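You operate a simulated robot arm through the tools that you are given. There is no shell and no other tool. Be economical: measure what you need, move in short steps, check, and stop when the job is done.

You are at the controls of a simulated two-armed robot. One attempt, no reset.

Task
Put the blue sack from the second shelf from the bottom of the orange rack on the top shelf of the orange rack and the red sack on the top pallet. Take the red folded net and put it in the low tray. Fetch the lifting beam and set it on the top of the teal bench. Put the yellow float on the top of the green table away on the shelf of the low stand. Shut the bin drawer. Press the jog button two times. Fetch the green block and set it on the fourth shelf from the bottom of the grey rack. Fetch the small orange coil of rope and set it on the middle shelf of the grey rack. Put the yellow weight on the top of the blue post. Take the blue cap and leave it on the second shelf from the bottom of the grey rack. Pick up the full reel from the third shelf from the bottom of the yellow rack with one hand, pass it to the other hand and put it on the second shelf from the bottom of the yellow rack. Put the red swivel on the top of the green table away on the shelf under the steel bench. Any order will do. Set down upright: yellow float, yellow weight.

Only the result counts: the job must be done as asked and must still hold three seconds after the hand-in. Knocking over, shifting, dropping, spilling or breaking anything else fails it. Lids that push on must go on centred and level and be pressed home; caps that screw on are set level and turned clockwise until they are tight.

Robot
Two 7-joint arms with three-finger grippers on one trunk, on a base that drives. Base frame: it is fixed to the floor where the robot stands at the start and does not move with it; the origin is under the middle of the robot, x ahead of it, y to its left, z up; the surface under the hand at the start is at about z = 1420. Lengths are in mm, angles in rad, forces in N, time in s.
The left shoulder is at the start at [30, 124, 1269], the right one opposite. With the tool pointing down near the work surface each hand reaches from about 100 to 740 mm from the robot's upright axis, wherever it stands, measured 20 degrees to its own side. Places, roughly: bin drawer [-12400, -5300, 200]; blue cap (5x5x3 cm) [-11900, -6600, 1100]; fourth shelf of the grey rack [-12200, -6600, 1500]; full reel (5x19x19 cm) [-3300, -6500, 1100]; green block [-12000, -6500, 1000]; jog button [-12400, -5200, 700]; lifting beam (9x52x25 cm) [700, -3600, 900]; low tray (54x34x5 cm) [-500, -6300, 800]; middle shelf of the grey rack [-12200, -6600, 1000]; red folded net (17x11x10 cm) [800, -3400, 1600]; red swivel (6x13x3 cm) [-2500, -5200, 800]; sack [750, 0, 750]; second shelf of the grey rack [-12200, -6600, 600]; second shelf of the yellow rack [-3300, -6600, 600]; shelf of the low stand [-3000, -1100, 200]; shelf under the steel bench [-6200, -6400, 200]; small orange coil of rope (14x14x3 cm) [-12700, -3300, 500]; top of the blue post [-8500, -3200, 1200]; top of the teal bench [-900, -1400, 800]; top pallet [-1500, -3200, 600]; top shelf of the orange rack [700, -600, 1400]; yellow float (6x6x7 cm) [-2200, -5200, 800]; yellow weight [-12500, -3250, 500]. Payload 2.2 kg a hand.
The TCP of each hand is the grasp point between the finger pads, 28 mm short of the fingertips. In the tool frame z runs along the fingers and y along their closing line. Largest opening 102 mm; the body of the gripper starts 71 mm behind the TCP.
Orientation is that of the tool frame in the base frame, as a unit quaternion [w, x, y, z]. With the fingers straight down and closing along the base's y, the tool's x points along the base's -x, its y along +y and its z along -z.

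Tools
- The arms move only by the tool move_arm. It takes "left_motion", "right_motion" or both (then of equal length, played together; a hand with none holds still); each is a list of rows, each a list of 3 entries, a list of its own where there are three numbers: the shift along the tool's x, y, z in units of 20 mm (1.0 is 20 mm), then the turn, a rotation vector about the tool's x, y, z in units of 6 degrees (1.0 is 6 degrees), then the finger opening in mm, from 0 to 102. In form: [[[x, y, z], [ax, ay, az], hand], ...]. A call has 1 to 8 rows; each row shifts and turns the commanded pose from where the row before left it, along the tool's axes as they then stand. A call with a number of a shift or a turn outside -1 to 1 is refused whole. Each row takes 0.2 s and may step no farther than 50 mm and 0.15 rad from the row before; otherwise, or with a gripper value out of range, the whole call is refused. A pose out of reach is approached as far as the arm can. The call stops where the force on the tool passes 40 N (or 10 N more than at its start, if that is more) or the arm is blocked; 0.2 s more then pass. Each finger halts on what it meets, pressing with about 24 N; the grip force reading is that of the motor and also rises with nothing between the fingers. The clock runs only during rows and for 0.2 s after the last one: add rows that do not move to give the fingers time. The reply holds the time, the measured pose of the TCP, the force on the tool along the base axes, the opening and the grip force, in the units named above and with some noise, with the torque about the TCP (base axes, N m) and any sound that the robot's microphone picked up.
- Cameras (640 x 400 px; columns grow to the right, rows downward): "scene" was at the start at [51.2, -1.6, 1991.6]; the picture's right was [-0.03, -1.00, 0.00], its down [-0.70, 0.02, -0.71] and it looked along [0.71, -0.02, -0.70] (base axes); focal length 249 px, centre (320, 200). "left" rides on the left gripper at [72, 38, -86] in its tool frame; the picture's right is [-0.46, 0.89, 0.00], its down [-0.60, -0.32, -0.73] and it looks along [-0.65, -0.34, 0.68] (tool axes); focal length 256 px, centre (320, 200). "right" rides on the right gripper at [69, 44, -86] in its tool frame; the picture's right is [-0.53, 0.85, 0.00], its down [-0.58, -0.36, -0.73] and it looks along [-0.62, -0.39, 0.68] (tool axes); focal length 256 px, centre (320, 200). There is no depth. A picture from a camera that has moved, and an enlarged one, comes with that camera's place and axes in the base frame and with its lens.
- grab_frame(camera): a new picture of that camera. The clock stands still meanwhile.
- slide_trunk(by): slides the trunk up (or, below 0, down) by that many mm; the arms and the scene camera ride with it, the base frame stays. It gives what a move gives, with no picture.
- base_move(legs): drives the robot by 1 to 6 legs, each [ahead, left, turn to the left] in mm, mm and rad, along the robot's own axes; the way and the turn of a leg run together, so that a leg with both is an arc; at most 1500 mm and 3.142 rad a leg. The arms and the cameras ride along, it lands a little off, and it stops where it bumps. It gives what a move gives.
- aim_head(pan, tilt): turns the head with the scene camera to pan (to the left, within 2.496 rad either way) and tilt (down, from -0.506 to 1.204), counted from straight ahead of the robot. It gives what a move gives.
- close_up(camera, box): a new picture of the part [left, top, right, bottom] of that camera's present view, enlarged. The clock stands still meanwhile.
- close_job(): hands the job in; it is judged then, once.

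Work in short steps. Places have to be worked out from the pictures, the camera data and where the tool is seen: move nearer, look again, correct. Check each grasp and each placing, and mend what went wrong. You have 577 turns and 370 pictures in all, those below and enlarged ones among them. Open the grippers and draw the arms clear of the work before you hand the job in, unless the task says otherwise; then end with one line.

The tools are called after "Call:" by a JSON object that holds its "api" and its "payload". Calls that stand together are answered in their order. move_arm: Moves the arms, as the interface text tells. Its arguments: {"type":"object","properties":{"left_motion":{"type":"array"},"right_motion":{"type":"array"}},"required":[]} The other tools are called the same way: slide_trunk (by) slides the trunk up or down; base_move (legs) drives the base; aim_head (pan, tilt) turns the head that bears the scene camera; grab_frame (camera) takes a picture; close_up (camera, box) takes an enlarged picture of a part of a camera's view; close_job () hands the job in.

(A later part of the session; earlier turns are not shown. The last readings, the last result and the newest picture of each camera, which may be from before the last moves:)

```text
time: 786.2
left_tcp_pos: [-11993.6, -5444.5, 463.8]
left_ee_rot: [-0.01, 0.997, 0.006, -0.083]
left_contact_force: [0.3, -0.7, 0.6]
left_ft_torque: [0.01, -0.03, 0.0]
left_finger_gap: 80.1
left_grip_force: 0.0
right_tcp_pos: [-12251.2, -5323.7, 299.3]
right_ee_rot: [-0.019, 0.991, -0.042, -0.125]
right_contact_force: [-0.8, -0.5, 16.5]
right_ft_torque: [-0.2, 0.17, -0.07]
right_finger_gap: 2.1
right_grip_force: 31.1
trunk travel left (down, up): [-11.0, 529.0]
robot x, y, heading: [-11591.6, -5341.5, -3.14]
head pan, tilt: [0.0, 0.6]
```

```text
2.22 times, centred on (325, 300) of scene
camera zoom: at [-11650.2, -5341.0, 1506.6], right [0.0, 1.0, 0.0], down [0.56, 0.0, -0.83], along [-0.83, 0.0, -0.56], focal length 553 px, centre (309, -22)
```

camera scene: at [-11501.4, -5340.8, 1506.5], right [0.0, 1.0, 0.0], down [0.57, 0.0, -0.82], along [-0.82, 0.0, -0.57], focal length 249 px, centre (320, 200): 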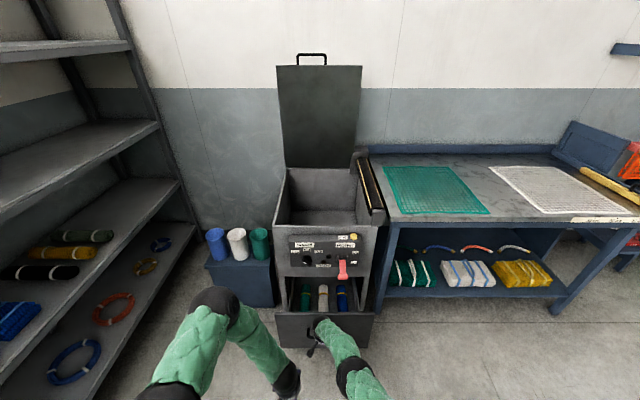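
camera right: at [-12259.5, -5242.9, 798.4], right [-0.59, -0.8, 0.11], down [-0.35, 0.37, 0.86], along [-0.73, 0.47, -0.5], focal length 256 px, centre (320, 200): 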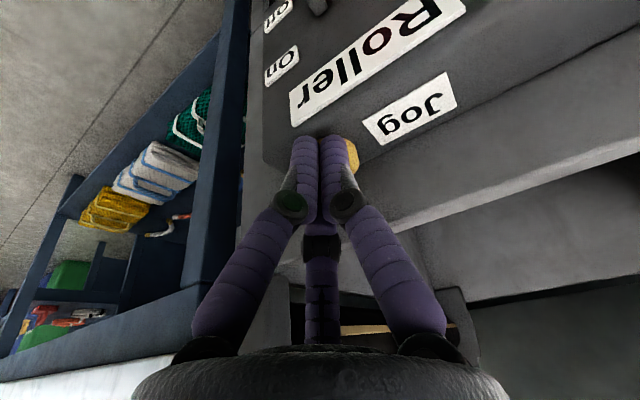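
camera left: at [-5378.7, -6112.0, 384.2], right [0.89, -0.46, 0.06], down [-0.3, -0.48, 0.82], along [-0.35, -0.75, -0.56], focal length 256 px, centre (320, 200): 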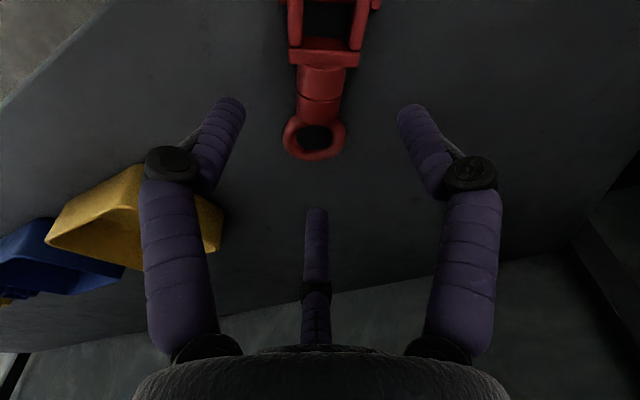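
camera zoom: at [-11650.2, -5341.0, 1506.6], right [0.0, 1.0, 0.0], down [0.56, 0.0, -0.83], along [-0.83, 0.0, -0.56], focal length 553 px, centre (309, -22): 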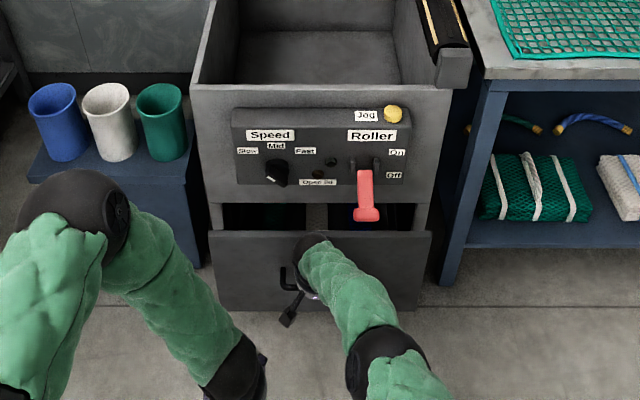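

The drawer slides in. Continue 70 mm.

Call:
{"api": "base_move", "payload": {"legs": [[70, 0, 0]]}}

Call:
{"api": "close_up", "payload": {"camera": "scene", "box": [230, 210, 420, 390]}}

```text
time: 787.4
left_tcp_pos: [-12064.5, -5444.8, 461.8]
left_ee_rot: [-0.007, 0.996, 0.006, -0.083]
left_contact_force: [-0.3, -0.2, -0.1]
left_ft_torque: [0.01, -0.01, 0.0]
left_finger_gap: 80.2
left_grip_force: 0.0
right_tcp_pos: [-12320.7, -5324.4, 301.4]
right_ee_rot: [-0.02, 0.991, -0.041, -0.123]
right_contact_force: [0.5, 0.9, 0.0]
right_ft_torque: [0.0, 0.0, -0.02]
right_finger_gap: 1.6
right_grip_force: 31.4
trunk travel left (down, up): [-11.0, 529.0]
robot x, y, heading: [-11659.6, -5341.2, -3.14]
head pan, tilt: [0.0, 0.6]
stopped in leg 1: the force on the tool passed its limit at 82 N (the readings are from after the stop); the commanded pose is now the measured one
```

```text
2.22 times, centred on (325, 300) of scene
camera zoom: at [-11720.8, -5341.1, 1506.5], right [0.0, 1.0, 0.0], down [0.57, 0.0, -0.82], along [-0.82, 0.0, -0.57], focal length 553 px, centre (309, -22)
```

zoom: 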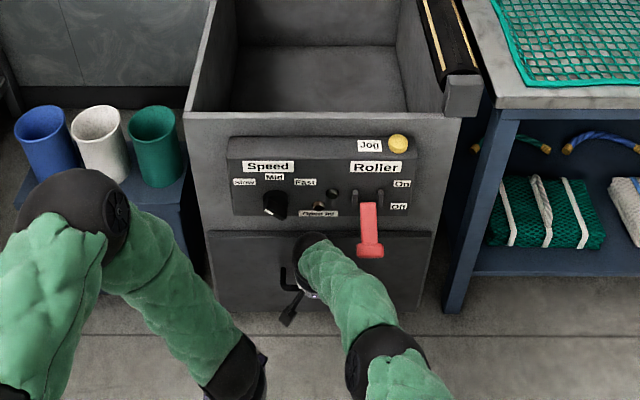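

Looks shut. Back off and verify.

Call:
{"api": "base_move", "payload": {"legs": [[-250, 0, 0]]}}

Call:
{"api": "close_up", "payload": {"camera": "scene", "box": [255, 190, 395, 350]}}

```text
time: 789.2
left_tcp_pos: [-11813.2, -5443.7, 462.5]
left_ee_rot: [-0.008, 0.996, 0.006, -0.083]
left_contact_force: [-0.4, -0.2, 0.3]
left_ft_torque: [-0.02, 0.02, 0.02]
left_finger_gap: 80.1
left_grip_force: 0.0
right_tcp_pos: [-12071.6, -5323.4, 301.3]
right_ee_rot: [-0.02, 0.991, -0.041, -0.123]
right_contact_force: [-0.6, -1.0, 0.2]
right_ft_torque: [-0.01, 0.01, 0.01]
right_finger_gap: 2.1
right_grip_force: 31.4
trunk travel left (down, up): [-11.0, 529.0]
robot x, y, heading: [-11414.9, -5340.8, -3.146]
head pan, tilt: [0.0, 0.6]
```

```text
2.50 times, centred on (325, 270) of scene
camera zoom: at [-11470.8, -5340.6, 1506.6], right [0.0, 1.0, 0.0], down [0.57, 0.0, -0.82], along [-0.82, 0.0, -0.57], focal length 622 px, centre (308, 25)
```

zoom: 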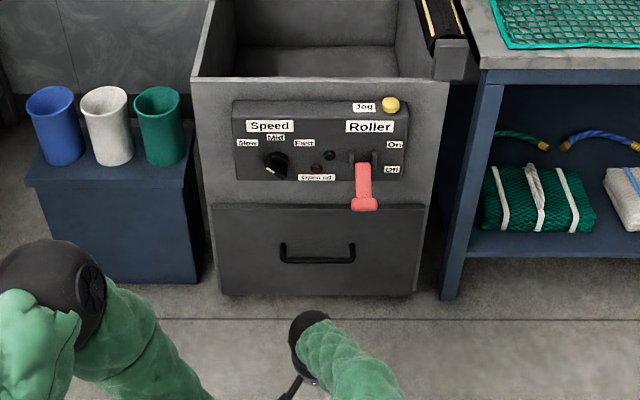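

Drawer is shut. Now the grey rack: turn left to face it and look at the green block and blue cap.

Call:
{"api": "base_move", "payload": {"legs": [[0, 0, 1.575], [0, -500, 0]]}}

Call:
{"api": "slide_trunk", "payload": {"by": 350}}

Call:
{"api": "grab_frame", "payload": {"camera": "scene"}}

```text
time: 796.0
left_tcp_pos: [-11796.5, -5754.2, 462.5]
left_ee_rot: [0.054, 0.69, 0.719, -0.064]
left_contact_force: [-0.1, -0.8, -0.3]
left_ft_torque: [0.03, -0.01, -0.01]
left_finger_gap: 80.0
left_grip_force: 0.0
right_tcp_pos: [-11908.2, -6015.7, 302.5]
right_ee_rot: [0.074, 0.722, 0.681, -0.1]
right_contact_force: [-0.5, -0.5, -0.4]
right_ft_torque: [-0.01, -0.01, -0.01]
right_finger_gap: 2.1
right_grip_force: 31.1
trunk travel left (down, up): [-11.0, 529.0]
robot x, y, heading: [-11909.0, -5353.4, -1.545]
head pan, tilt: [0.0, 0.6]
```

```text
time: 799.4
left_tcp_pos: [-11796.1, -5755.3, 811.9]
left_ee_rot: [0.053, 0.691, 0.718, -0.064]
left_contact_force: [0.5, -0.2, 0.0]
left_ft_torque: [0.05, 0.0, 0.0]
left_finger_gap: 80.2
left_grip_force: 0.1
right_tcp_pos: [-11910.4, -6014.4, 652.5]
right_ee_rot: [0.075, 0.721, 0.682, -0.1]
right_contact_force: [-0.1, -1.0, -0.1]
right_ft_torque: [0.01, -0.01, 0.02]
right_finger_gap: 2.1
right_grip_force: 31.2
trunk travel left (down, up): [-361.0, 179.0]
robot x, y, heading: [-11907.6, -5355.8, -1.545]
head pan, tilt: [0.0, 0.6]
```

```text
130 pictures are left
camera scene: at [-11908.5, -5413.6, 1856.4], right [-1.0, -0.03, 0.0], down [-0.02, 0.56, -0.82], along [0.02, -0.82, -0.57], focal length 249 px, centre (320, 200)
```

scene: 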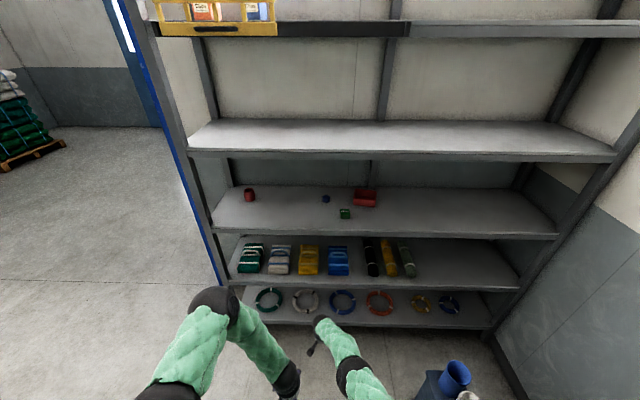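

Call:
{"api": "close_up", "payload": {"camera": "scene", "box": [210, 140, 430, 290]}}

```text
2.67 times, centred on (320, 215) of scene
camera zoom: at [-11908.5, -5413.6, 1856.4], right [-1.0, -0.03, 0.0], down [-0.02, 0.56, -0.82], along [0.02, -0.82, -0.57], focal length 664 px, centre (320, 160)
```

zoom: 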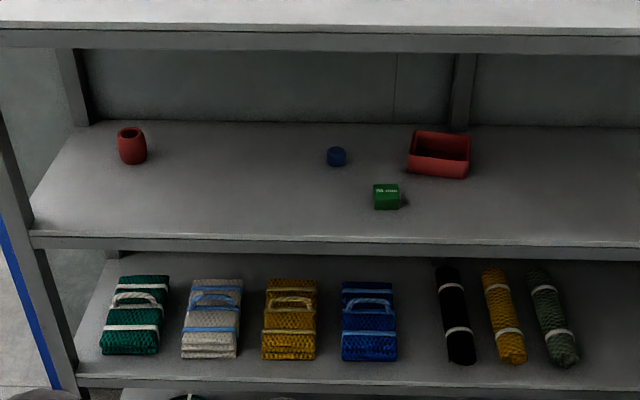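

Middle shelf: green block ≈(-12017,-6479), blue cap ≈(-11914,-6634). Raise the trunk, pitch both hands to ~40°/30° and bring them up.

Call:
{"api": "slide_trunk", "payload": {"by": 100}}

Call:
{"api": "move_arm", "payload": {"left_motion": [[[-0.2, 0, -0.9], [0, -1, 0], 70], [[-0.3, 0, -0.8], [0, -1, 0], 70], [[-0.4, 0, -0.8], [0, -1, 0], 70], [[-0.5, 0, -0.7], [0, -1, 0], 70], [[-0.5, 0, -0.7], [0, -1, 0], 70], [[-0.6, 0, -0.6], [0, -1, 0], 70], [[-0.7, 0, -0.5], [0, -1, 0], 70], [[-0.8, 0, -0.4], [0, -1, 0], 70]], "right_motion": [[[-0.3, -0.7, -0.9], [0, -1, 0], 80], [[-0.3, -0.7, -0.9], [0, -1, 0], 80], [[-0.4, -0.7, -0.9], [0, -1, 0], 80], [[-0.5, -0.7, -0.8], [0, -1, 0], 80], [[-0.6, -0.7, -0.8], [0, -1, 0], 80], [[-0.7, -0.7, -0.8], [0, -0.8, 0], 80], [[-0.75, -0.7, -0.65], [0, 0, 0], 80], [[-0.75, -0.7, -0.65], [0, 0, 0], 80]]}}

Call:
{"api": "move_arm", "payload": {"right_motion": [[[-0.75, 0, -0.65], [0, 0, 0], 80], [[-0.75, 0, -0.65], [0, 0, 0], 80], [[-0.75, 0, -0.65], [0, 0, 0], 80], [[-0.75, 0, -0.65], [0, 0, 0], 80], [[-0.75, 0, -0.65], [0, 0, 0], 80]]}}

Call:
{"api": "grab_frame", "payload": {"camera": "scene"}}

```text
time: 800.8
left_tcp_pos: [-11796.1, -5755.0, 912.8]
left_ee_rot: [0.053, 0.691, 0.718, -0.063]
left_contact_force: [-1.2, -1.1, 0.3]
left_ft_torque: [-0.02, 0.01, -0.02]
left_finger_gap: 80.0
left_grip_force: 0.1
right_tcp_pos: [-11909.3, -6015.6, 751.6]
right_ee_rot: [0.074, 0.721, 0.682, -0.1]
right_contact_force: [0.1, 0.1, -0.2]
right_ft_torque: [0.02, -0.03, -0.02]
right_finger_gap: 1.9
right_grip_force: 31.8
trunk travel left (down, up): [-461.0, 79.0]
robot x, y, heading: [-11913.8, -5355.6, -1.546]
head pan, tilt: [0.0, 0.6]
```

```text
time: 802.6
left_tcp_pos: [-11794.0, -5769.7, 1051.6]
left_ee_rot: [0.343, 0.604, 0.634, -0.34]
left_contact_force: [-0.2, 0.6, 0.5]
left_ft_torque: [-0.03, 0.03, 0.01]
left_finger_gap: 70.0
left_grip_force: 0.1
right_tcp_pos: [-12016.6, -6005.5, 911.6]
right_ee_rot: [0.275, 0.658, 0.628, -0.31]
right_contact_force: [-0.3, 0.4, 0.0]
right_ft_torque: [-0.02, 0.01, 0.0]
right_finger_gap: 79.9
right_grip_force: 0.0
trunk travel left (down, up): [-461.0, 79.0]
robot x, y, heading: [-11911.0, -5351.3, -1.541]
head pan, tilt: [0.0, 0.6]
```

```text
time: 803.8
left_tcp_pos: [-11793.7, -5771.8, 1052.3]
left_ee_rot: [0.341, 0.605, 0.635, -0.338]
left_contact_force: [-0.4, 0.6, -0.3]
left_ft_torque: [0.0, 0.0, -0.02]
left_finger_gap: 70.0
left_grip_force: 0.1
right_tcp_pos: [-12012.7, -6006.3, 1011.7]
right_ee_rot: [0.275, 0.658, 0.628, -0.311]
right_contact_force: [-0.1, 0.1, 0.1]
right_ft_torque: [0.02, -0.01, 0.05]
right_finger_gap: 80.4
right_grip_force: 0.1
trunk travel left (down, up): [-461.0, 79.0]
robot x, y, heading: [-11912.0, -5353.3, -1.542]
head pan, tilt: [0.0, 0.6]
```

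```text
128 pictures are left
camera scene: at [-11908.6, -5412.9, 1956.5], right [-1.0, -0.03, 0.0], down [-0.02, 0.56, -0.83], along [0.02, -0.82, -0.56], focal length 249 px, centre (320, 200)
```

scene: 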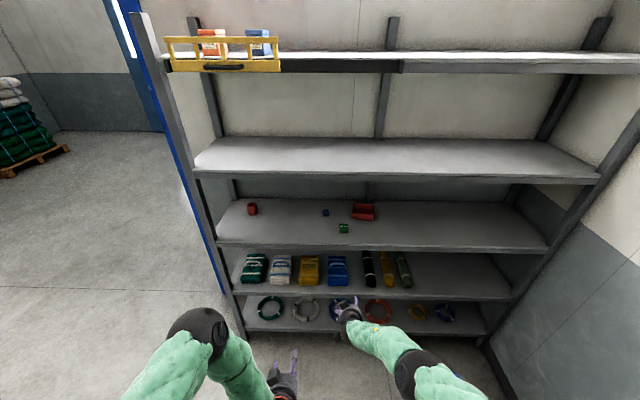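

Block centre ≈(-12011,-6459,1043). Raise the right hand 115 mm and drive 290 mm forward.

Call:
{"api": "move_arm", "payload": {"right_motion": [[[-0.755, 0, -0.655], [0, 0, 0], 80], [[-0.755, 0, -0.655], [0, 0, 0], 80], [[-0.755, 0, -0.655], [0, 0, 0], 80], [[-0.755, 0, -0.655], [0, 0, 0], 80], [[-0.755, 0, -0.655], [0, 0, 0], 80], [[-0.755, 0, -0.655], [0, 0, 0], 80]]}}

Call:
{"api": "base_move", "payload": {"legs": [[0, 0, -0.028], [290, 0, 0]]}}

Call:
{"api": "grab_frame", "payload": {"camera": "right"}}

```text
time: 805.2
left_tcp_pos: [-11792.1, -5770.1, 1051.7]
left_ee_rot: [0.342, 0.605, 0.634, -0.339]
left_contact_force: [-0.6, 0.3, -0.4]
left_ft_torque: [0.04, -0.01, -0.02]
left_finger_gap: 70.1
left_grip_force: 0.0
right_tcp_pos: [-12009.6, -6007.2, 1131.6]
right_ee_rot: [0.275, 0.657, 0.629, -0.311]
right_contact_force: [0.1, -0.4, 0.2]
right_ft_torque: [-0.01, 0.0, -0.01]
right_finger_gap: 80.0
right_grip_force: 0.0
trunk travel left (down, up): [-461.0, 79.0]
robot x, y, heading: [-11908.5, -5357.2, -1.54]
head pan, tilt: [0.0, 0.6]
```

```text
time: 807.5
left_tcp_pos: [-11805.2, -6058.1, 1051.7]
left_ee_rot: [0.336, 0.615, 0.625, -0.344]
left_contact_force: [-0.6, 0.3, 0.2]
left_ft_torque: [-0.02, -0.01, 0.0]
left_finger_gap: 70.1
left_grip_force: 0.0
right_tcp_pos: [-12028.5, -6289.3, 1130.0]
right_ee_rot: [0.27, 0.668, 0.618, -0.315]
right_contact_force: [0.5, -1.4, 0.0]
right_ft_torque: [0.01, 0.01, 0.0]
right_finger_gap: 79.6
right_grip_force: 0.0
trunk travel left (down, up): [-461.0, 79.0]
robot x, y, heading: [-11910.9, -5636.6, -1.571]
head pan, tilt: [0.0, 0.6]
```

```text
127 pictures are left
camera right: at [-11976.6, -6181.8, 1133.3], right [0.82, -0.42, 0.38], down [-0.32, 0.2, 0.93], along [-0.47, -0.88, 0.03], focal length 256 px, centre (320, 200)
```

right: 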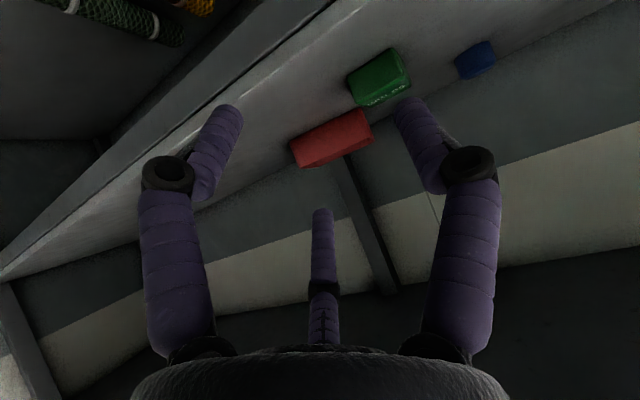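

Advance toward the block: 6 rows, then look.

Call:
{"api": "move_arm", "payload": {"right_motion": [[[-0.32, 0.18, 1], [0, 0, 0], 80], [[-0.32, 0.18, 1], [0, 0, 0], 80], [[-0.32, 0.18, 1], [0, 0, 0], 80], [[-0.32, 0.18, 1], [0, 0, 0], 80], [[-0.32, 0.18, 1], [0, 0, 0], 80], [[-0.32, 0.18, 1], [0, 0, 0], 80]]}}

Call:
{"api": "grab_frame", "payload": {"camera": "right"}}

```text
time: 808.9
left_tcp_pos: [-11805.6, -6057.0, 1051.2]
left_ee_rot: [0.335, 0.615, 0.626, -0.343]
left_contact_force: [-0.4, -1.8, -0.8]
left_ft_torque: [-0.02, 0.0, -0.02]
left_finger_gap: 69.8
left_grip_force: 0.1
right_tcp_pos: [-12019.0, -6405.6, 1080.0]
right_ee_rot: [0.271, 0.667, 0.619, -0.315]
right_contact_force: [2.2, 20.8, 17.3]
right_ft_torque: [1.27, 0.45, -0.68]
right_finger_gap: 86.0
right_grip_force: 1.6
trunk travel left (down, up): [-461.0, 79.0]
robot x, y, heading: [-11908.8, -5638.1, -1.572]
head pan, tilt: [0.0, 0.6]
```

```text
126 pictures are left
camera right: at [-11967.9, -6298.9, 1082.4], right [0.82, -0.43, 0.38], down [-0.32, 0.2, 0.93], along [-0.47, -0.88, 0.03], focal length 256 px, centre (320, 200)
```

right: 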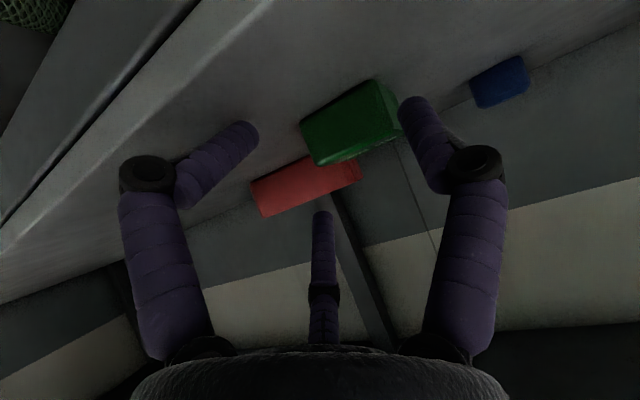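

A finger brushed the shelf's front lip. Go up 40 mm, then approach the block down along the finger direction.

Call:
{"api": "move_arm", "payload": {"right_motion": [[[-0.3, 0, -0.8], [0, 0, 0], 80], [[-0.755, 0, -0.655], [0, 0, 0], 80], [[-0.755, 0, -0.4], [0, 0, 0], 80], [[0, 0.1, 0.9], [0, 0, 0], 80], [[0, 0.1, 0.9], [0, 0, 0], 80], [[0, 0, 0.9], [0, 0, 0], 80]]}}

Call:
{"api": "grab_frame", "payload": {"camera": "right"}}

```text
time: 810.3
left_tcp_pos: [-11804.8, -6058.3, 1051.0]
left_ee_rot: [0.336, 0.615, 0.626, -0.343]
left_contact_force: [0.4, -0.4, 0.3]
left_ft_torque: [0.01, -0.01, 0.03]
left_finger_gap: 69.7
left_grip_force: 0.0
right_tcp_pos: [-12017.1, -6443.9, 1096.7]
right_ee_rot: [0.272, 0.667, 0.619, -0.315]
right_contact_force: [-0.3, -0.8, 0.5]
right_ft_torque: [0.02, -0.02, 0.02]
right_finger_gap: 80.0
right_grip_force: 0.0
trunk travel left (down, up): [-461.0, 79.0]
robot x, y, heading: [-11910.7, -5638.7, -1.572]
head pan, tilt: [0.0, 0.6]
```

```text
125 pictures are left
camera right: at [-11965.5, -6336.5, 1098.9], right [0.82, -0.42, 0.38], down [-0.32, 0.2, 0.92], along [-0.47, -0.88, 0.03], focal length 256 px, centre (320, 200)
```

right: 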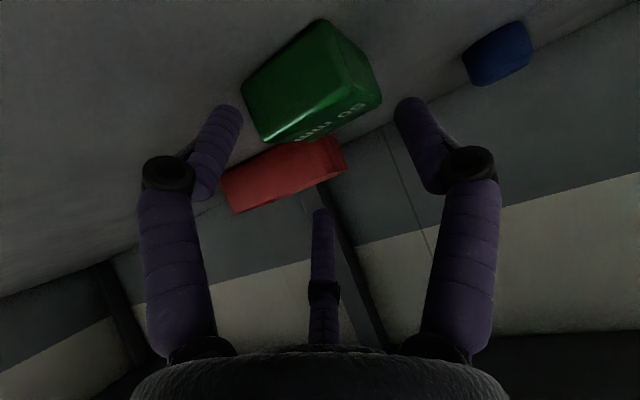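

Call:
{"api": "move_arm", "payload": {"right_motion": [[[0.41, 0.06, 0.8], [0, 0, 0], 80], [[0.41, 0.06, 0.8], [0, 0, 0], 80], [[0.38, 0.06, 0.75], [0, 0, 0], 80], [[0, 0, 0], [0, 0, 0], 40], [[0, 0, 0], [0, 0, 0], 20], [[0, 0, 0], [0, 0, 0], 20]]}}

Call:
{"api": "grab_frame", "payload": {"camera": "right"}}

```text
time: 811.1
left_tcp_pos: [-11804.8, -6057.0, 1051.3]
left_ee_rot: [0.336, 0.614, 0.626, -0.344]
left_contact_force: [0.0, -0.6, 0.7]
left_ft_torque: [-0.03, -0.03, -0.01]
left_finger_gap: 69.8
left_grip_force: 0.1
right_tcp_pos: [-12018.2, -6465.7, 1064.0]
right_ee_rot: [0.276, 0.664, 0.616, -0.322]
right_contact_force: [2.6, 11.5, 15.8]
right_ft_torque: [1.33, 0.45, -0.44]
right_finger_gap: 90.4
right_grip_force: 2.7
trunk travel left (down, up): [-461.0, 79.0]
robot x, y, heading: [-11908.9, -5641.0, -1.571]
head pan, tilt: [0.0, 0.6]
stopped in row 3 (right hand): the force on the tool passed its limit at 52 N (the readings are from after the stop); the commanded pose is now the measured one
```

```text
124 pictures are left
camera right: at [-11965.2, -6359.4, 1065.1], right [0.82, -0.42, 0.38], down [-0.32, 0.22, 0.92], along [-0.47, -0.88, 0.05], focal length 256 px, centre (320, 200)
```

right: 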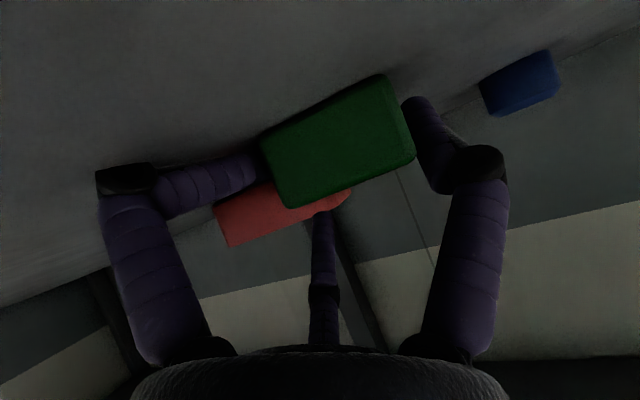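

The block is between the fingers but the tips press the shelf (shelf z≈1040). Raise 8 mm and close.

Call:
{"api": "move_arm", "payload": {"right_motion": [[[-0.3, 0, -0.26], [0, 0, 0], 86], [[0, 0.1, 0.1], [0, 0, 0], 86], [[0, 0, 0], [0, 0, 0], 60], [[0, 0, 0], [0, 0, 0], 30], [[0, 0, 0], [0, 0, 0], 30]]}}

Call:
{"api": "grab_frame", "payload": {"camera": "right"}}

```text
time: 812.3
left_tcp_pos: [-11804.9, -6056.6, 1051.8]
left_ee_rot: [0.336, 0.615, 0.625, -0.344]
left_contact_force: [-0.6, -0.2, 0.3]
left_ft_torque: [-0.01, 0.02, 0.0]
left_finger_gap: 70.0
left_grip_force: 0.0
right_tcp_pos: [-12016.7, -6468.7, 1072.5]
right_ee_rot: [0.276, 0.665, 0.615, -0.322]
right_contact_force: [-0.1, -1.6, 13.7]
right_ft_torque: [-0.03, 0.2, 0.14]
right_finger_gap: 80.9
right_grip_force: 23.6
trunk travel left (down, up): [-461.0, 79.0]
robot x, y, heading: [-11908.2, -5638.1, -1.573]
head pan, tilt: [0.0, 0.6]
```

```text
123 pictures are left
camera right: at [-11964.1, -6360.6, 1072.8], right [0.82, -0.42, 0.39], down [-0.32, 0.22, 0.92], along [-0.47, -0.88, 0.05], focal length 256 px, centre (320, 200)
```

right: 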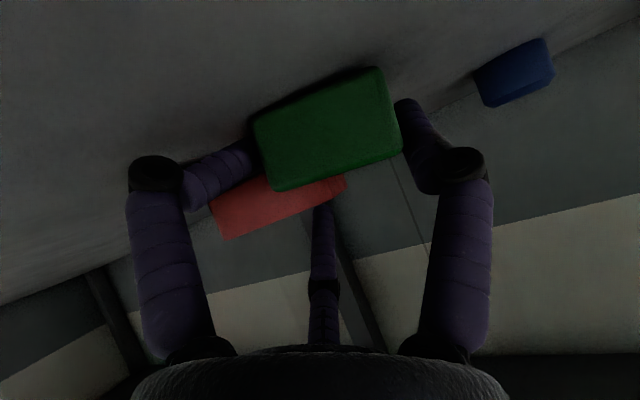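

Gripping something at 81 mm (block seems yawed). Lift 20 mm and check.

Call:
{"api": "move_arm", "payload": {"right_motion": [[[-0.38, 0, -0.33], [0, 0, 0], 30], [[-0.38, 0, -0.33], [0, 0, 0], 30], [[0, 0, 0], [0, 0, 0], 30]]}}

Call:
{"api": "grab_frame", "payload": {"camera": "right"}}

```text
time: 813.1
left_tcp_pos: [-11805.6, -6057.2, 1052.3]
left_ee_rot: [0.335, 0.615, 0.626, -0.344]
left_contact_force: [-0.1, -0.1, 0.0]
left_ft_torque: [-0.01, 0.03, 0.03]
left_finger_gap: 69.9
left_grip_force: 0.0
right_tcp_pos: [-12014.7, -6466.8, 1085.7]
right_ee_rot: [0.274, 0.665, 0.617, -0.32]
right_contact_force: [0.9, 0.5, -0.1]
right_ft_torque: [-0.02, -0.01, -0.03]
right_finger_gap: 58.9
right_grip_force: 23.8
trunk travel left (down, up): [-461.0, 79.0]
robot x, y, heading: [-11908.6, -5641.6, -1.571]
head pan, tilt: [0.0, 0.6]
```

```text
122 pictures are left
camera right: at [-11963.0, -6359.1, 1087.8], right [0.82, -0.42, 0.38], down [-0.32, 0.21, 0.92], along [-0.47, -0.88, 0.04], focal length 256 px, centre (320, 200)
```

right: 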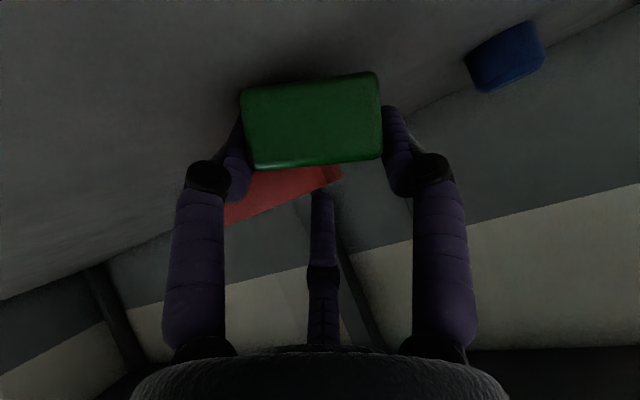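

Now 59 mm with the block aligned. Lift further 30 mm to see if it comes along.

Call:
{"api": "move_arm", "payload": {"right_motion": [[[-0.755, 0, -0.655], [0, 0, 0], 30], [[-0.4, 0, -0.35], [0, 0, 0], 30]]}}

Call:
{"api": "grab_frame", "payload": {"camera": "right"}}

```text
time: 813.7
left_tcp_pos: [-11805.4, -6057.9, 1051.4]
left_ee_rot: [0.336, 0.615, 0.625, -0.344]
left_contact_force: [0.7, -0.3, 0.0]
left_ft_torque: [-0.01, 0.01, 0.02]
left_finger_gap: 70.0
left_grip_force: 0.0
right_tcp_pos: [-12014.3, -6467.1, 1118.9]
right_ee_rot: [0.274, 0.665, 0.616, -0.32]
right_contact_force: [0.6, -0.5, -0.7]
right_ft_torque: [0.01, -0.03, -0.01]
right_finger_gap: 59.0
right_grip_force: 23.6
trunk travel left (down, up): [-461.0, 79.0]
robot x, y, heading: [-11909.4, -5640.4, -1.568]
head pan, tilt: [0.0, 0.6]
```

```text
121 pictures are left
camera right: at [-11962.7, -6359.8, 1120.0], right [0.82, -0.42, 0.38], down [-0.32, 0.22, 0.92], along [-0.47, -0.88, 0.04], focal length 256 px, centre (320, 200)
```

right: 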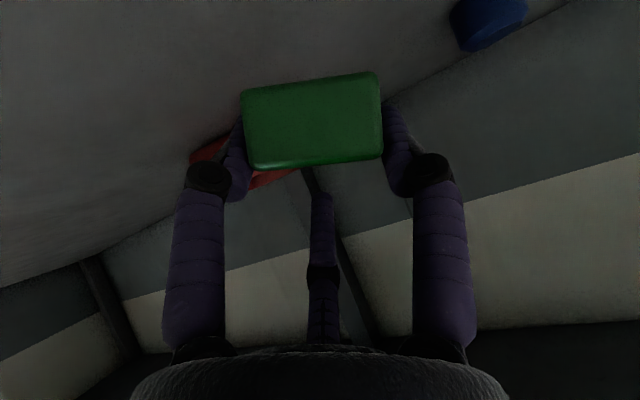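

Block held. Back out 280 mm, raise trunk and arm to above the fourth shelf.

Call:
{"api": "base_move", "payload": {"legs": [[-280, 0, 0]]}}

Call:
{"api": "slide_trunk", "payload": {"by": 78}}

Call:
{"api": "move_arm", "payload": {"right_motion": [[[-0.755, 0, -0.655], [0, 0, 0], 30], [[-0.755, 0, -0.655], [0, 0, 0], 30], [[-0.755, 0, -0.655], [0, 0, 0], 30], [[-0.755, 0, -0.655], [0, 0, 0], 30], [[-0.755, 0, -0.655], [0, 0, 0], 30], [[-0.755, 0, -0.655], [0, 0, 0], 30], [[-0.755, 0, -0.655], [0, 0, 0], 30], [[-0.755, 0, -0.655], [0, 0, 0], 30]]}}

Call:
{"api": "move_arm", "payload": {"right_motion": [[[-0.755, 0, -0.655], [0, 0, 0], 30], [[-0.755, 0, -0.655], [0, 0, 0], 30], [[-0.755, 0, -0.655], [0, 0, 0], 30], [[-0.755, 0, -0.655], [0, 0, 0], 30], [[-0.755, 0, -0.655], [0, 0, 0], 30], [[-0.755, 0, -0.655], [0, 0, 0], 30], [[-0.755, 0, -0.655], [0, 0, 0], 30], [[-0.755, 0, -0.655], [0, 0, 0], 30]]}}

Call:
{"api": "move_arm", "payload": {"right_motion": [[[-0.755, 0, -0.655], [0, 0, 0], 30], [[-0.755, 0, -0.655], [0, 0, 0], 30]]}}

Call:
{"api": "grab_frame", "payload": {"camera": "scene"}}

```text
time: 815.6
left_tcp_pos: [-11806.4, -5776.5, 1052.3]
left_ee_rot: [0.336, 0.615, 0.625, -0.344]
left_contact_force: [-0.7, 0.5, -0.1]
left_ft_torque: [-0.02, -0.01, -0.02]
left_finger_gap: 69.7
left_grip_force: 0.0
right_tcp_pos: [-12017.1, -6185.0, 1119.1]
right_ee_rot: [0.275, 0.665, 0.615, -0.321]
right_contact_force: [-1.0, 0.6, -0.5]
right_ft_torque: [0.01, 0.01, -0.01]
right_finger_gap: 58.8
right_grip_force: 24.1
trunk travel left (down, up): [-461.0, 79.0]
robot x, y, heading: [-11909.2, -5357.6, -1.574]
head pan, tilt: [0.0, 0.6]
```

```text
time: 816.8
left_tcp_pos: [-11805.9, -5778.7, 1128.7]
left_ee_rot: [0.336, 0.615, 0.624, -0.345]
left_contact_force: [0.5, -0.6, -0.2]
left_ft_torque: [-0.01, 0.02, 0.02]
left_finger_gap: 69.9
left_grip_force: 0.0
right_tcp_pos: [-12016.2, -6186.6, 1196.7]
right_ee_rot: [0.274, 0.666, 0.615, -0.321]
right_contact_force: [0.4, 0.0, -1.5]
right_ft_torque: [0.01, 0.02, -0.03]
right_finger_gap: 58.5
right_grip_force: 23.8
trunk travel left (down, up): [-539.0, 1.0]
robot x, y, heading: [-11908.4, -5359.5, -1.578]
head pan, tilt: [0.0, 0.6]
```

```text
time: 818.6
left_tcp_pos: [-11806.3, -5778.0, 1130.7]
left_ee_rot: [0.336, 0.615, 0.625, -0.345]
left_contact_force: [0.2, 0.2, -0.4]
left_ft_torque: [-0.01, -0.01, -0.01]
left_finger_gap: 70.0
left_grip_force: 0.0
right_tcp_pos: [-12011.3, -6183.0, 1356.7]
right_ee_rot: [0.274, 0.666, 0.615, -0.321]
right_contact_force: [0.8, 0.0, -1.2]
right_ft_torque: [-0.03, -0.03, -0.03]
right_finger_gap: 58.6
right_grip_force: 24.2
trunk travel left (down, up): [-539.0, 1.0]
robot x, y, heading: [-11908.2, -5360.2, -1.572]
head pan, tilt: [0.0, 0.6]
```

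```text
time: 820.4
left_tcp_pos: [-11806.8, -5778.0, 1129.5]
left_ee_rot: [0.336, 0.615, 0.625, -0.344]
left_contact_force: [0.2, 0.2, 0.2]
left_ft_torque: [-0.03, -0.03, 0.01]
left_finger_gap: 69.7
left_grip_force: 0.1
right_tcp_pos: [-12006.4, -6183.2, 1515.2]
right_ee_rot: [0.274, 0.666, 0.615, -0.321]
right_contact_force: [0.0, -0.2, -1.2]
right_ft_torque: [-0.04, 0.03, 0.0]
right_finger_gap: 58.7
right_grip_force: 23.9
trunk travel left (down, up): [-539.0, 1.0]
robot x, y, heading: [-11912.0, -5360.4, -1.574]
head pan, tilt: [0.0, 0.6]
```

```text
time: 821.0
left_tcp_pos: [-11806.1, -5777.5, 1130.9]
left_ee_rot: [0.336, 0.615, 0.625, -0.344]
left_contact_force: [-0.5, 0.0, 0.5]
left_ft_torque: [0.01, 0.0, 0.0]
left_finger_gap: 70.2
left_grip_force: 0.2
right_tcp_pos: [-12005.9, -6181.7, 1556.3]
right_ee_rot: [0.274, 0.666, 0.615, -0.321]
right_contact_force: [-0.2, -0.9, -1.5]
right_ft_torque: [0.01, -0.02, -0.02]
right_finger_gap: 58.6
right_grip_force: 24.6
trunk travel left (down, up): [-539.0, 1.0]
robot x, y, heading: [-11910.2, -5360.1, -1.576]
head pan, tilt: [0.0, 0.6]
```

```text
120 pictures are left
camera scene: at [-11909.9, -5416.7, 2034.5], right [-1.0, 0.0, 0.0], down [0.0, 0.56, -0.83], along [0.0, -0.83, -0.56], focal length 249 px, centre (320, 200)
```

scene: 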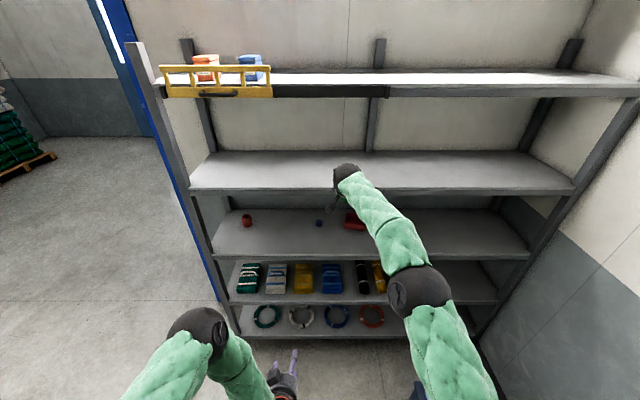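

Fourth shelf ≈1460. Drive 300 mm in and lower to contact.

Call:
{"api": "base_move", "payload": {"legs": [[300, 0, 0]]}}

Call:
{"api": "move_arm", "payload": {"right_motion": [[[0.755, 0, 0.655], [0, 0, 0], 30], [[0.38, 0, 0.33], [0, 0, 0], 30], [[0.2, 0, 0.17], [0, 0, 0], 30], [[0.2, 0, 0.17], [0, 0, 0], 30], [[0.2, 0, 0.17], [0, 0, 0], 30], [[0.2, 0, 0.17], [0, 0, 0], 30]]}}

Call:
{"api": "grab_frame", "payload": {"camera": "right"}}

```text
time: 823.0
left_tcp_pos: [-11807.6, -6080.6, 1129.4]
left_ee_rot: [0.335, 0.616, 0.623, -0.345]
left_contact_force: [0.3, 0.8, 0.0]
left_ft_torque: [-0.03, 0.0, -0.01]
left_finger_gap: 70.1
left_grip_force: 0.1
right_tcp_pos: [-12009.5, -6485.4, 1558.0]
right_ee_rot: [0.274, 0.667, 0.614, -0.322]
right_contact_force: [-0.7, -0.3, -0.5]
right_ft_torque: [0.01, -0.01, 0.0]
right_finger_gap: 58.4
right_grip_force: 23.9
trunk travel left (down, up): [-539.0, 1.0]
robot x, y, heading: [-11913.9, -5659.2, -1.577]
head pan, tilt: [0.0, 0.6]
```

```text
time: 824.5
left_tcp_pos: [-11808.9, -6079.9, 1129.3]
left_ee_rot: [0.335, 0.616, 0.624, -0.345]
left_contact_force: [1.2, 0.0, -0.6]
left_ft_torque: [0.0, -0.01, -0.03]
left_finger_gap: 69.9
left_grip_force: 0.0
right_tcp_pos: [-12010.3, -6483.5, 1504.4]
right_ee_rot: [0.274, 0.667, 0.614, -0.321]
right_contact_force: [0.2, -0.5, -0.6]
right_ft_torque: [-0.01, 0.03, 0.01]
right_finger_gap: 58.5
right_grip_force: 23.9
trunk travel left (down, up): [-539.0, 1.0]
robot x, y, heading: [-11911.6, -5661.6, -1.58]
head pan, tilt: [0.0, 0.6]
```

```text
119 pictures are left
camera right: at [-11957.8, -6378.2, 1506.7], right [0.82, -0.42, 0.38], down [-0.32, 0.22, 0.92], along [-0.48, -0.88, 0.04], focal length 256 px, centre (320, 200)
```

right: 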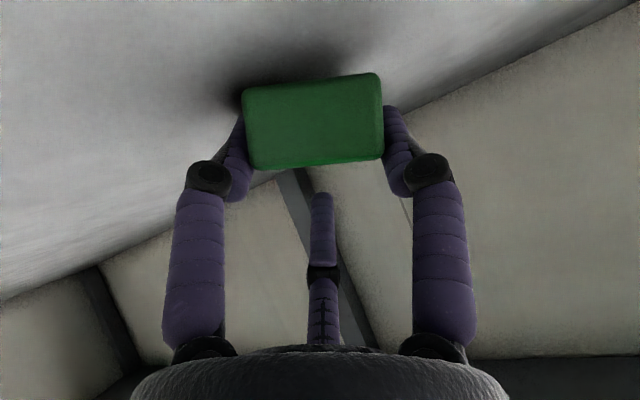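

Close to the shelf. Continue in small steps until contact.

Call:
{"api": "move_arm", "payload": {"right_motion": [[[0.2, 0, 0.17], [0, 0, 0], 30], [[0.2, 0, 0.17], [0, 0, 0], 30], [[0.2, 0, 0.17], [0, 0, 0], 30], [[0.2, 0, 0.17], [0, 0, 0], 30], [[0.2, 0, 0.17], [0, 0, 0], 30]]}}

```text
time: 825.4
left_tcp_pos: [-11808.7, -6082.3, 1129.2]
left_ee_rot: [0.336, 0.615, 0.625, -0.343]
left_contact_force: [0.3, 0.2, 0.0]
left_ft_torque: [-0.01, -0.02, -0.02]
left_finger_gap: 70.2
left_grip_force: 0.0
right_tcp_pos: [-12011.8, -6489.8, 1506.4]
right_ee_rot: [0.286, 0.663, 0.608, -0.33]
right_contact_force: [1.8, 5.5, 13.3]
right_ft_torque: [0.21, 0.17, -0.08]
right_finger_gap: 58.8
right_grip_force: 24.0
trunk travel left (down, up): [-539.0, 1.0]
robot x, y, heading: [-11910.6, -5662.0, -1.573]
head pan, tilt: [0.0, 0.6]
stopped in row 4 (right hand): the force on the tool passed its limit at 42 N (the readings are from after the stop); the commanded pose is now the measured one
```

Call:
{"api": "move_arm", "payload": {"right_motion": [[[0, 0, 0], [0, 0, 0], 64], [[0, 0, 0], [0, 0, 0], 74], [[0, 0, 0], [0, 0, 0], 80], [[0, 0, -0.6], [0, 0, 0], 80], [[-0.2, 0, -1], [0, 0, 0], 80], [[-0.2, 0, -1], [0, 0, 0], 80], [[-0.2, 0, -1], [0, 0, 0], 80]]}}

Call:
{"api": "grab_frame", "payload": {"camera": "right"}}

```text
time: 827.0
left_tcp_pos: [-11809.1, -6079.2, 1129.8]
left_ee_rot: [0.335, 0.616, 0.624, -0.344]
left_contact_force: [0.0, 0.1, 0.0]
left_ft_torque: [0.0, 0.0, 0.01]
left_finger_gap: 70.0
left_grip_force: 0.2
right_tcp_pos: [-12007.0, -6436.8, 1556.9]
right_ee_rot: [0.284, 0.663, 0.61, -0.327]
right_contact_force: [0.0, 0.3, 0.3]
right_ft_torque: [-0.04, -0.04, -0.02]
right_finger_gap: 79.9
right_grip_force: 0.0
trunk travel left (down, up): [-539.0, 1.0]
robot x, y, heading: [-11910.6, -5661.2, -1.573]
head pan, tilt: [0.0, 0.6]
```

```text
118 pictures are left
camera right: at [-11953.5, -6331.5, 1555.0], right [0.82, -0.41, 0.4], down [-0.32, 0.24, 0.92], along [-0.48, -0.88, 0.06], focal length 256 px, centre (320, 200)
```

right: 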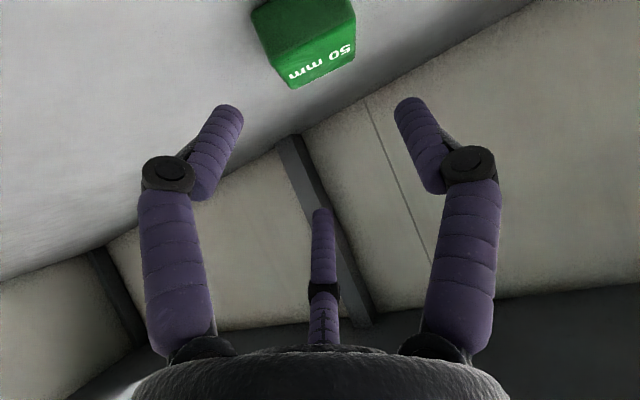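

Block is on the fourth shelf. Now the blue cap at ≈(-11914,-6595,1055): back out, lower, realign.

Call:
{"api": "base_move", "payload": {"legs": [[-300, 0, 0], [0, 93, 0]]}}

Call:
{"api": "slide_trunk", "payload": {"by": -180}}

Call:
{"api": "move_arm", "payload": {"right_motion": [[[0.755, 0, 0.655], [0, 0, 0], 80], [[0.755, 0, 0.655], [0, 0, 0], 80], [[0.755, 0, 0.655], [0, 0, 0], 80], [[0.755, 0, 0.655], [0, 0, 0], 80], [[0.755, 0, 0.655], [0, 0, 0], 80], [[0.755, 0, 0.655], [0, 0, 0], 80], [[0.755, 0, 0.655], [0, 0, 0], 80], [[0.755, 0, 0.655], [0, 0, 0], 80]]}}

Call:
{"api": "move_arm", "payload": {"right_motion": [[[0.755, 0, 0.655], [0, 0, 0], 80], [[0.755, 0, 0.655], [0, 0, 0], 80], [[0.755, 0, 0.655], [0, 0, 0], 80], [[0.755, 0, 0.655], [0, 0, 0], 80]]}}

Call:
{"api": "base_move", "payload": {"legs": [[280, 0, 0]]}}

Call:
{"api": "grab_frame", "payload": {"camera": "right"}}

```text
time: 829.8
left_tcp_pos: [-11714.4, -5781.3, 1129.8]
left_ee_rot: [0.335, 0.616, 0.624, -0.345]
left_contact_force: [0.1, -0.3, -0.7]
left_ft_torque: [0.02, -0.02, 0.0]
left_finger_gap: 70.1
left_grip_force: 0.0
right_tcp_pos: [-11912.1, -6140.5, 1557.5]
right_ee_rot: [0.284, 0.663, 0.61, -0.328]
right_contact_force: [0.4, 0.7, -0.1]
right_ft_torque: [0.01, -0.03, -0.03]
right_finger_gap: 79.7
right_grip_force: 0.0
trunk travel left (down, up): [-539.0, 1.0]
robot x, y, heading: [-11819.4, -5368.2, -1.576]
head pan, tilt: [0.0, 0.6]
```

```text
time: 831.8
left_tcp_pos: [-11712.9, -5781.9, 949.3]
left_ee_rot: [0.336, 0.615, 0.625, -0.344]
left_contact_force: [-0.3, 0.8, -0.7]
left_ft_torque: [0.03, -0.02, -0.01]
left_finger_gap: 70.0
left_grip_force: 0.1
right_tcp_pos: [-11911.5, -6140.9, 1377.4]
right_ee_rot: [0.283, 0.664, 0.61, -0.327]
right_contact_force: [-0.4, -0.2, -0.7]
right_ft_torque: [0.01, 0.0, -0.02]
right_finger_gap: 79.9
right_grip_force: 0.0
trunk travel left (down, up): [-359.0, 181.0]
robot x, y, heading: [-11819.1, -5361.7, -1.576]
head pan, tilt: [0.0, 0.6]
```

```text
time: 833.5
left_tcp_pos: [-11714.8, -5781.5, 949.0]
left_ee_rot: [0.335, 0.616, 0.624, -0.344]
left_contact_force: [0.2, 0.3, -1.1]
left_ft_torque: [-0.02, 0.0, -0.01]
left_finger_gap: 69.9
left_grip_force: 0.1
right_tcp_pos: [-11917.5, -6147.3, 1217.8]
right_ee_rot: [0.283, 0.664, 0.609, -0.328]
right_contact_force: [0.4, 0.1, -0.2]
right_ft_torque: [-0.01, -0.01, -0.01]
right_finger_gap: 79.8
right_grip_force: 0.0
trunk travel left (down, up): [-359.0, 181.0]
robot x, y, heading: [-11819.6, -5362.5, -1.577]
head pan, tilt: [0.0, 0.6]
```

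```text
time: 834.5
left_tcp_pos: [-11715.0, -5781.2, 949.0]
left_ee_rot: [0.335, 0.615, 0.625, -0.344]
left_contact_force: [-0.2, -0.9, -0.2]
left_ft_torque: [0.03, -0.04, 0.0]
left_finger_gap: 70.0
left_grip_force: 0.1
right_tcp_pos: [-11918.7, -6149.5, 1136.7]
right_ee_rot: [0.284, 0.663, 0.61, -0.328]
right_contact_force: [0.6, 0.0, -0.7]
right_ft_torque: [0.0, 0.01, 0.01]
right_finger_gap: 80.1
right_grip_force: 0.0
trunk travel left (down, up): [-359.0, 181.0]
robot x, y, heading: [-11816.0, -5365.6, -1.572]
head pan, tilt: [0.0, 0.6]
```

```text
time: 836.5
left_tcp_pos: [-11714.3, -6062.1, 948.8]
left_ee_rot: [0.335, 0.615, 0.625, -0.343]
left_contact_force: [-0.1, -0.5, 0.1]
left_ft_torque: [-0.03, 0.0, 0.01]
left_finger_gap: 70.2
left_grip_force: 0.2
right_tcp_pos: [-11918.4, -6432.3, 1137.1]
right_ee_rot: [0.284, 0.663, 0.611, -0.327]
right_contact_force: [0.1, -0.3, -0.4]
right_ft_torque: [0.02, -0.02, -0.02]
right_finger_gap: 79.8
right_grip_force: 0.1
trunk travel left (down, up): [-359.0, 181.0]
robot x, y, heading: [-11817.9, -5643.0, -1.574]
head pan, tilt: [0.0, 0.6]
```

```text
117 pictures are left
camera right: at [-11865.4, -6325.5, 1135.3], right [0.82, -0.41, 0.4], down [-0.32, 0.24, 0.92], along [-0.47, -0.88, 0.06], focal length 256 px, centre (320, 200)
```

right: 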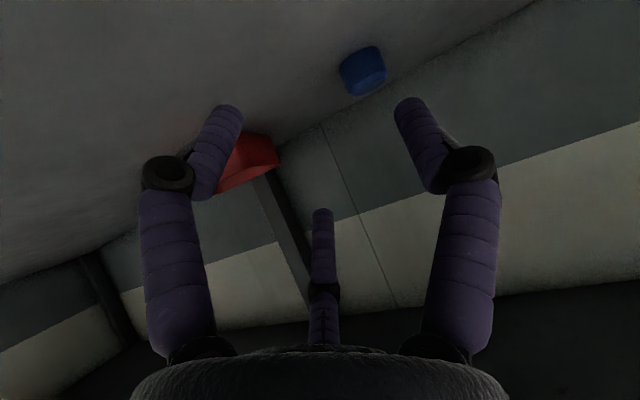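

Cap ≈(-11907,-6583,1055). Advance 8 rows toward it.

Call:
{"api": "move_arm", "payload": {"right_motion": [[[-0.4, 0.09, 0.95], [0, 0, 0], 80], [[-0.4, 0.09, 0.95], [0, 0, 0], 80], [[-0.4, 0.09, 0.95], [0, 0, 0], 80], [[-0.3, 0.09, 0.95], [0, 0, 0], 80], [[-0.3, 0.09, 0.95], [0, 0, 0], 80], [[-0.1, 0.09, 0.9], [0, 0, 0], 80]]}}

Call:
{"api": "grab_frame", "payload": {"camera": "right"}}

```text
time: 837.9
left_tcp_pos: [-11714.7, -6063.3, 949.3]
left_ee_rot: [0.336, 0.615, 0.625, -0.343]
left_contact_force: [0.5, -0.9, 0.7]
left_ft_torque: [0.0, 0.01, 0.03]
left_finger_gap: 70.2
left_grip_force: 0.1
right_tcp_pos: [-11918.1, -6544.2, 1095.6]
right_ee_rot: [0.283, 0.664, 0.61, -0.327]
right_contact_force: [1.2, 0.0, -0.1]
right_ft_torque: [0.0, -0.01, 0.0]
right_finger_gap: 79.6
right_grip_force: 0.0
trunk travel left (down, up): [-359.0, 181.0]
robot x, y, heading: [-11816.7, -5645.4, -1.575]
head pan, tilt: [0.0, 0.6]
```

```text
116 pictures are left
camera right: at [-11866.2, -6438.3, 1093.7], right [0.82, -0.41, 0.4], down [-0.32, 0.24, 0.92], along [-0.47, -0.88, 0.07], focal length 256 px, centre (320, 200)
```

right: 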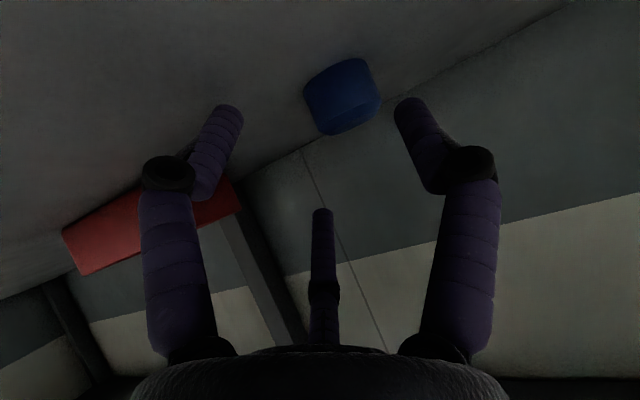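

Call:
{"api": "move_arm", "payload": {"right_motion": [[[0, 0.3, 0.9], [0, 0, 0], 80], [[0, 0.3, 0.9], [0, 0, 0], 80], [[0, 0, 0.3], [0, 0, 0], 80], [[0, 0, 0], [0, 0, 0], 55], [[0, 0, 0], [0, 0, 0], 30], [[0, 0, 0], [0, 0, 0], 25]]}}

Call:
{"api": "grab_frame", "payload": {"camera": "right"}}

```text
time: 839.3
left_tcp_pos: [-11712.0, -6060.0, 951.0]
left_ee_rot: [0.337, 0.614, 0.625, -0.345]
left_contact_force: [-0.6, 0.1, 0.2]
left_ft_torque: [0.0, 0.0, -0.02]
left_finger_gap: 70.1
left_grip_force: 0.0
right_tcp_pos: [-11902.5, -6564.5, 1075.7]
right_ee_rot: [0.287, 0.661, 0.61, -0.33]
right_contact_force: [7.4, 4.0, 21.9]
right_ft_torque: [-0.59, 0.27, 0.16]
right_finger_gap: 33.3
right_grip_force: 5.4
right hand out of reach, approached as far as the arm can: row 2, 3
trunk travel left (down, up): [-359.0, 181.0]
robot x, y, heading: [-11819.0, -5647.4, -1.57]
head pan, tilt: [0.0, 0.6]
```

```text
115 pictures are left
camera right: at [-11851.9, -6457.6, 1072.7], right [0.82, -0.41, 0.4], down [-0.32, 0.25, 0.91], along [-0.47, -0.88, 0.07], focal length 256 px, centre (320, 200)
```

right: 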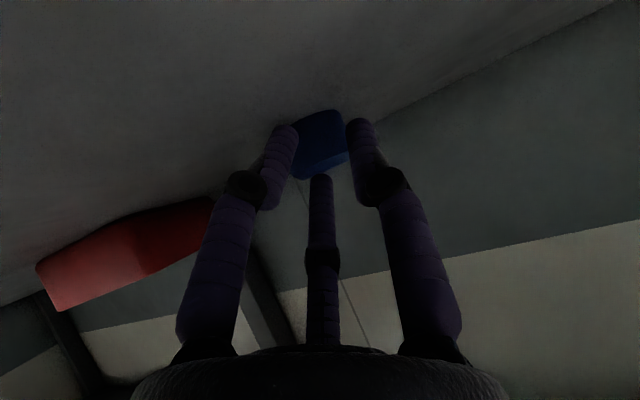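

Slightly short of reach. Open, back off a little, drive 60 mm closer and retry.

Call:
{"api": "move_arm", "payload": {"right_motion": [[[0, 0, -0.3], [0, 0, 0], 80], [[0, 0, -0.8], [0, 0, 0], 80], [[-0.3, 0, -0.8], [0, 0, 0], 80], [[-0.3, 0, -0.8], [0, 0, 0], 80]]}}

Call:
{"api": "base_move", "payload": {"legs": [[70, 0, 0]]}}

Call:
{"api": "grab_frame", "payload": {"camera": "right"}}

```text
time: 840.3
left_tcp_pos: [-11714.3, -6062.2, 949.3]
left_ee_rot: [0.337, 0.614, 0.625, -0.344]
left_contact_force: [0.1, 0.1, 0.0]
left_ft_torque: [-0.01, -0.04, 0.03]
left_finger_gap: 70.2
left_grip_force: 0.0
right_tcp_pos: [-11904.3, -6530.4, 1111.4]
right_ee_rot: [0.283, 0.663, 0.61, -0.328]
right_contact_force: [0.0, 0.0, 0.7]
right_ft_torque: [-0.03, 0.03, 0.0]
right_finger_gap: 80.3
right_grip_force: 0.3
trunk travel left (down, up): [-359.0, 181.0]
robot x, y, heading: [-11820.8, -5642.9, -1.571]
head pan, tilt: [0.0, 0.6]
```

```text
time: 841.3
left_tcp_pos: [-11712.9, -6134.5, 948.3]
left_ee_rot: [0.336, 0.615, 0.625, -0.344]
left_contact_force: [1.1, -0.9, 0.1]
left_ft_torque: [0.01, 0.01, 0.05]
left_finger_gap: 70.2
left_grip_force: 0.1
right_tcp_pos: [-11902.5, -6602.8, 1109.7]
right_ee_rot: [0.284, 0.663, 0.611, -0.327]
right_contact_force: [-0.3, -0.7, -0.3]
right_ft_torque: [0.0, -0.01, -0.01]
right_finger_gap: 79.9
right_grip_force: 0.0
trunk travel left (down, up): [-359.0, 181.0]
robot x, y, heading: [-11817.0, -5711.6, -1.575]
head pan, tilt: [0.0, 0.6]
```

```text
114 pictures are left
camera right: at [-11850.9, -6496.1, 1108.6], right [0.82, -0.41, 0.4], down [-0.32, 0.24, 0.92], along [-0.47, -0.88, 0.06], focal length 256 px, centre (320, 200)
```

right: 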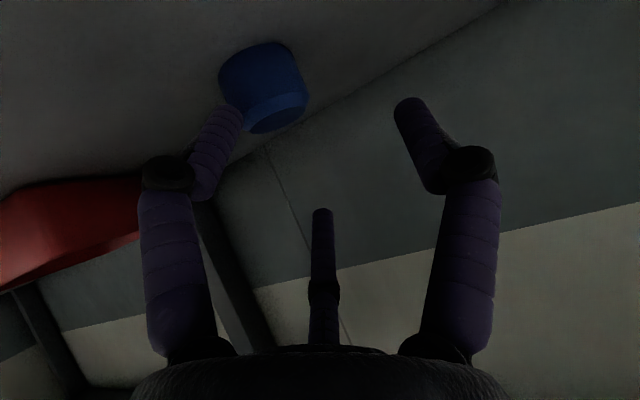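

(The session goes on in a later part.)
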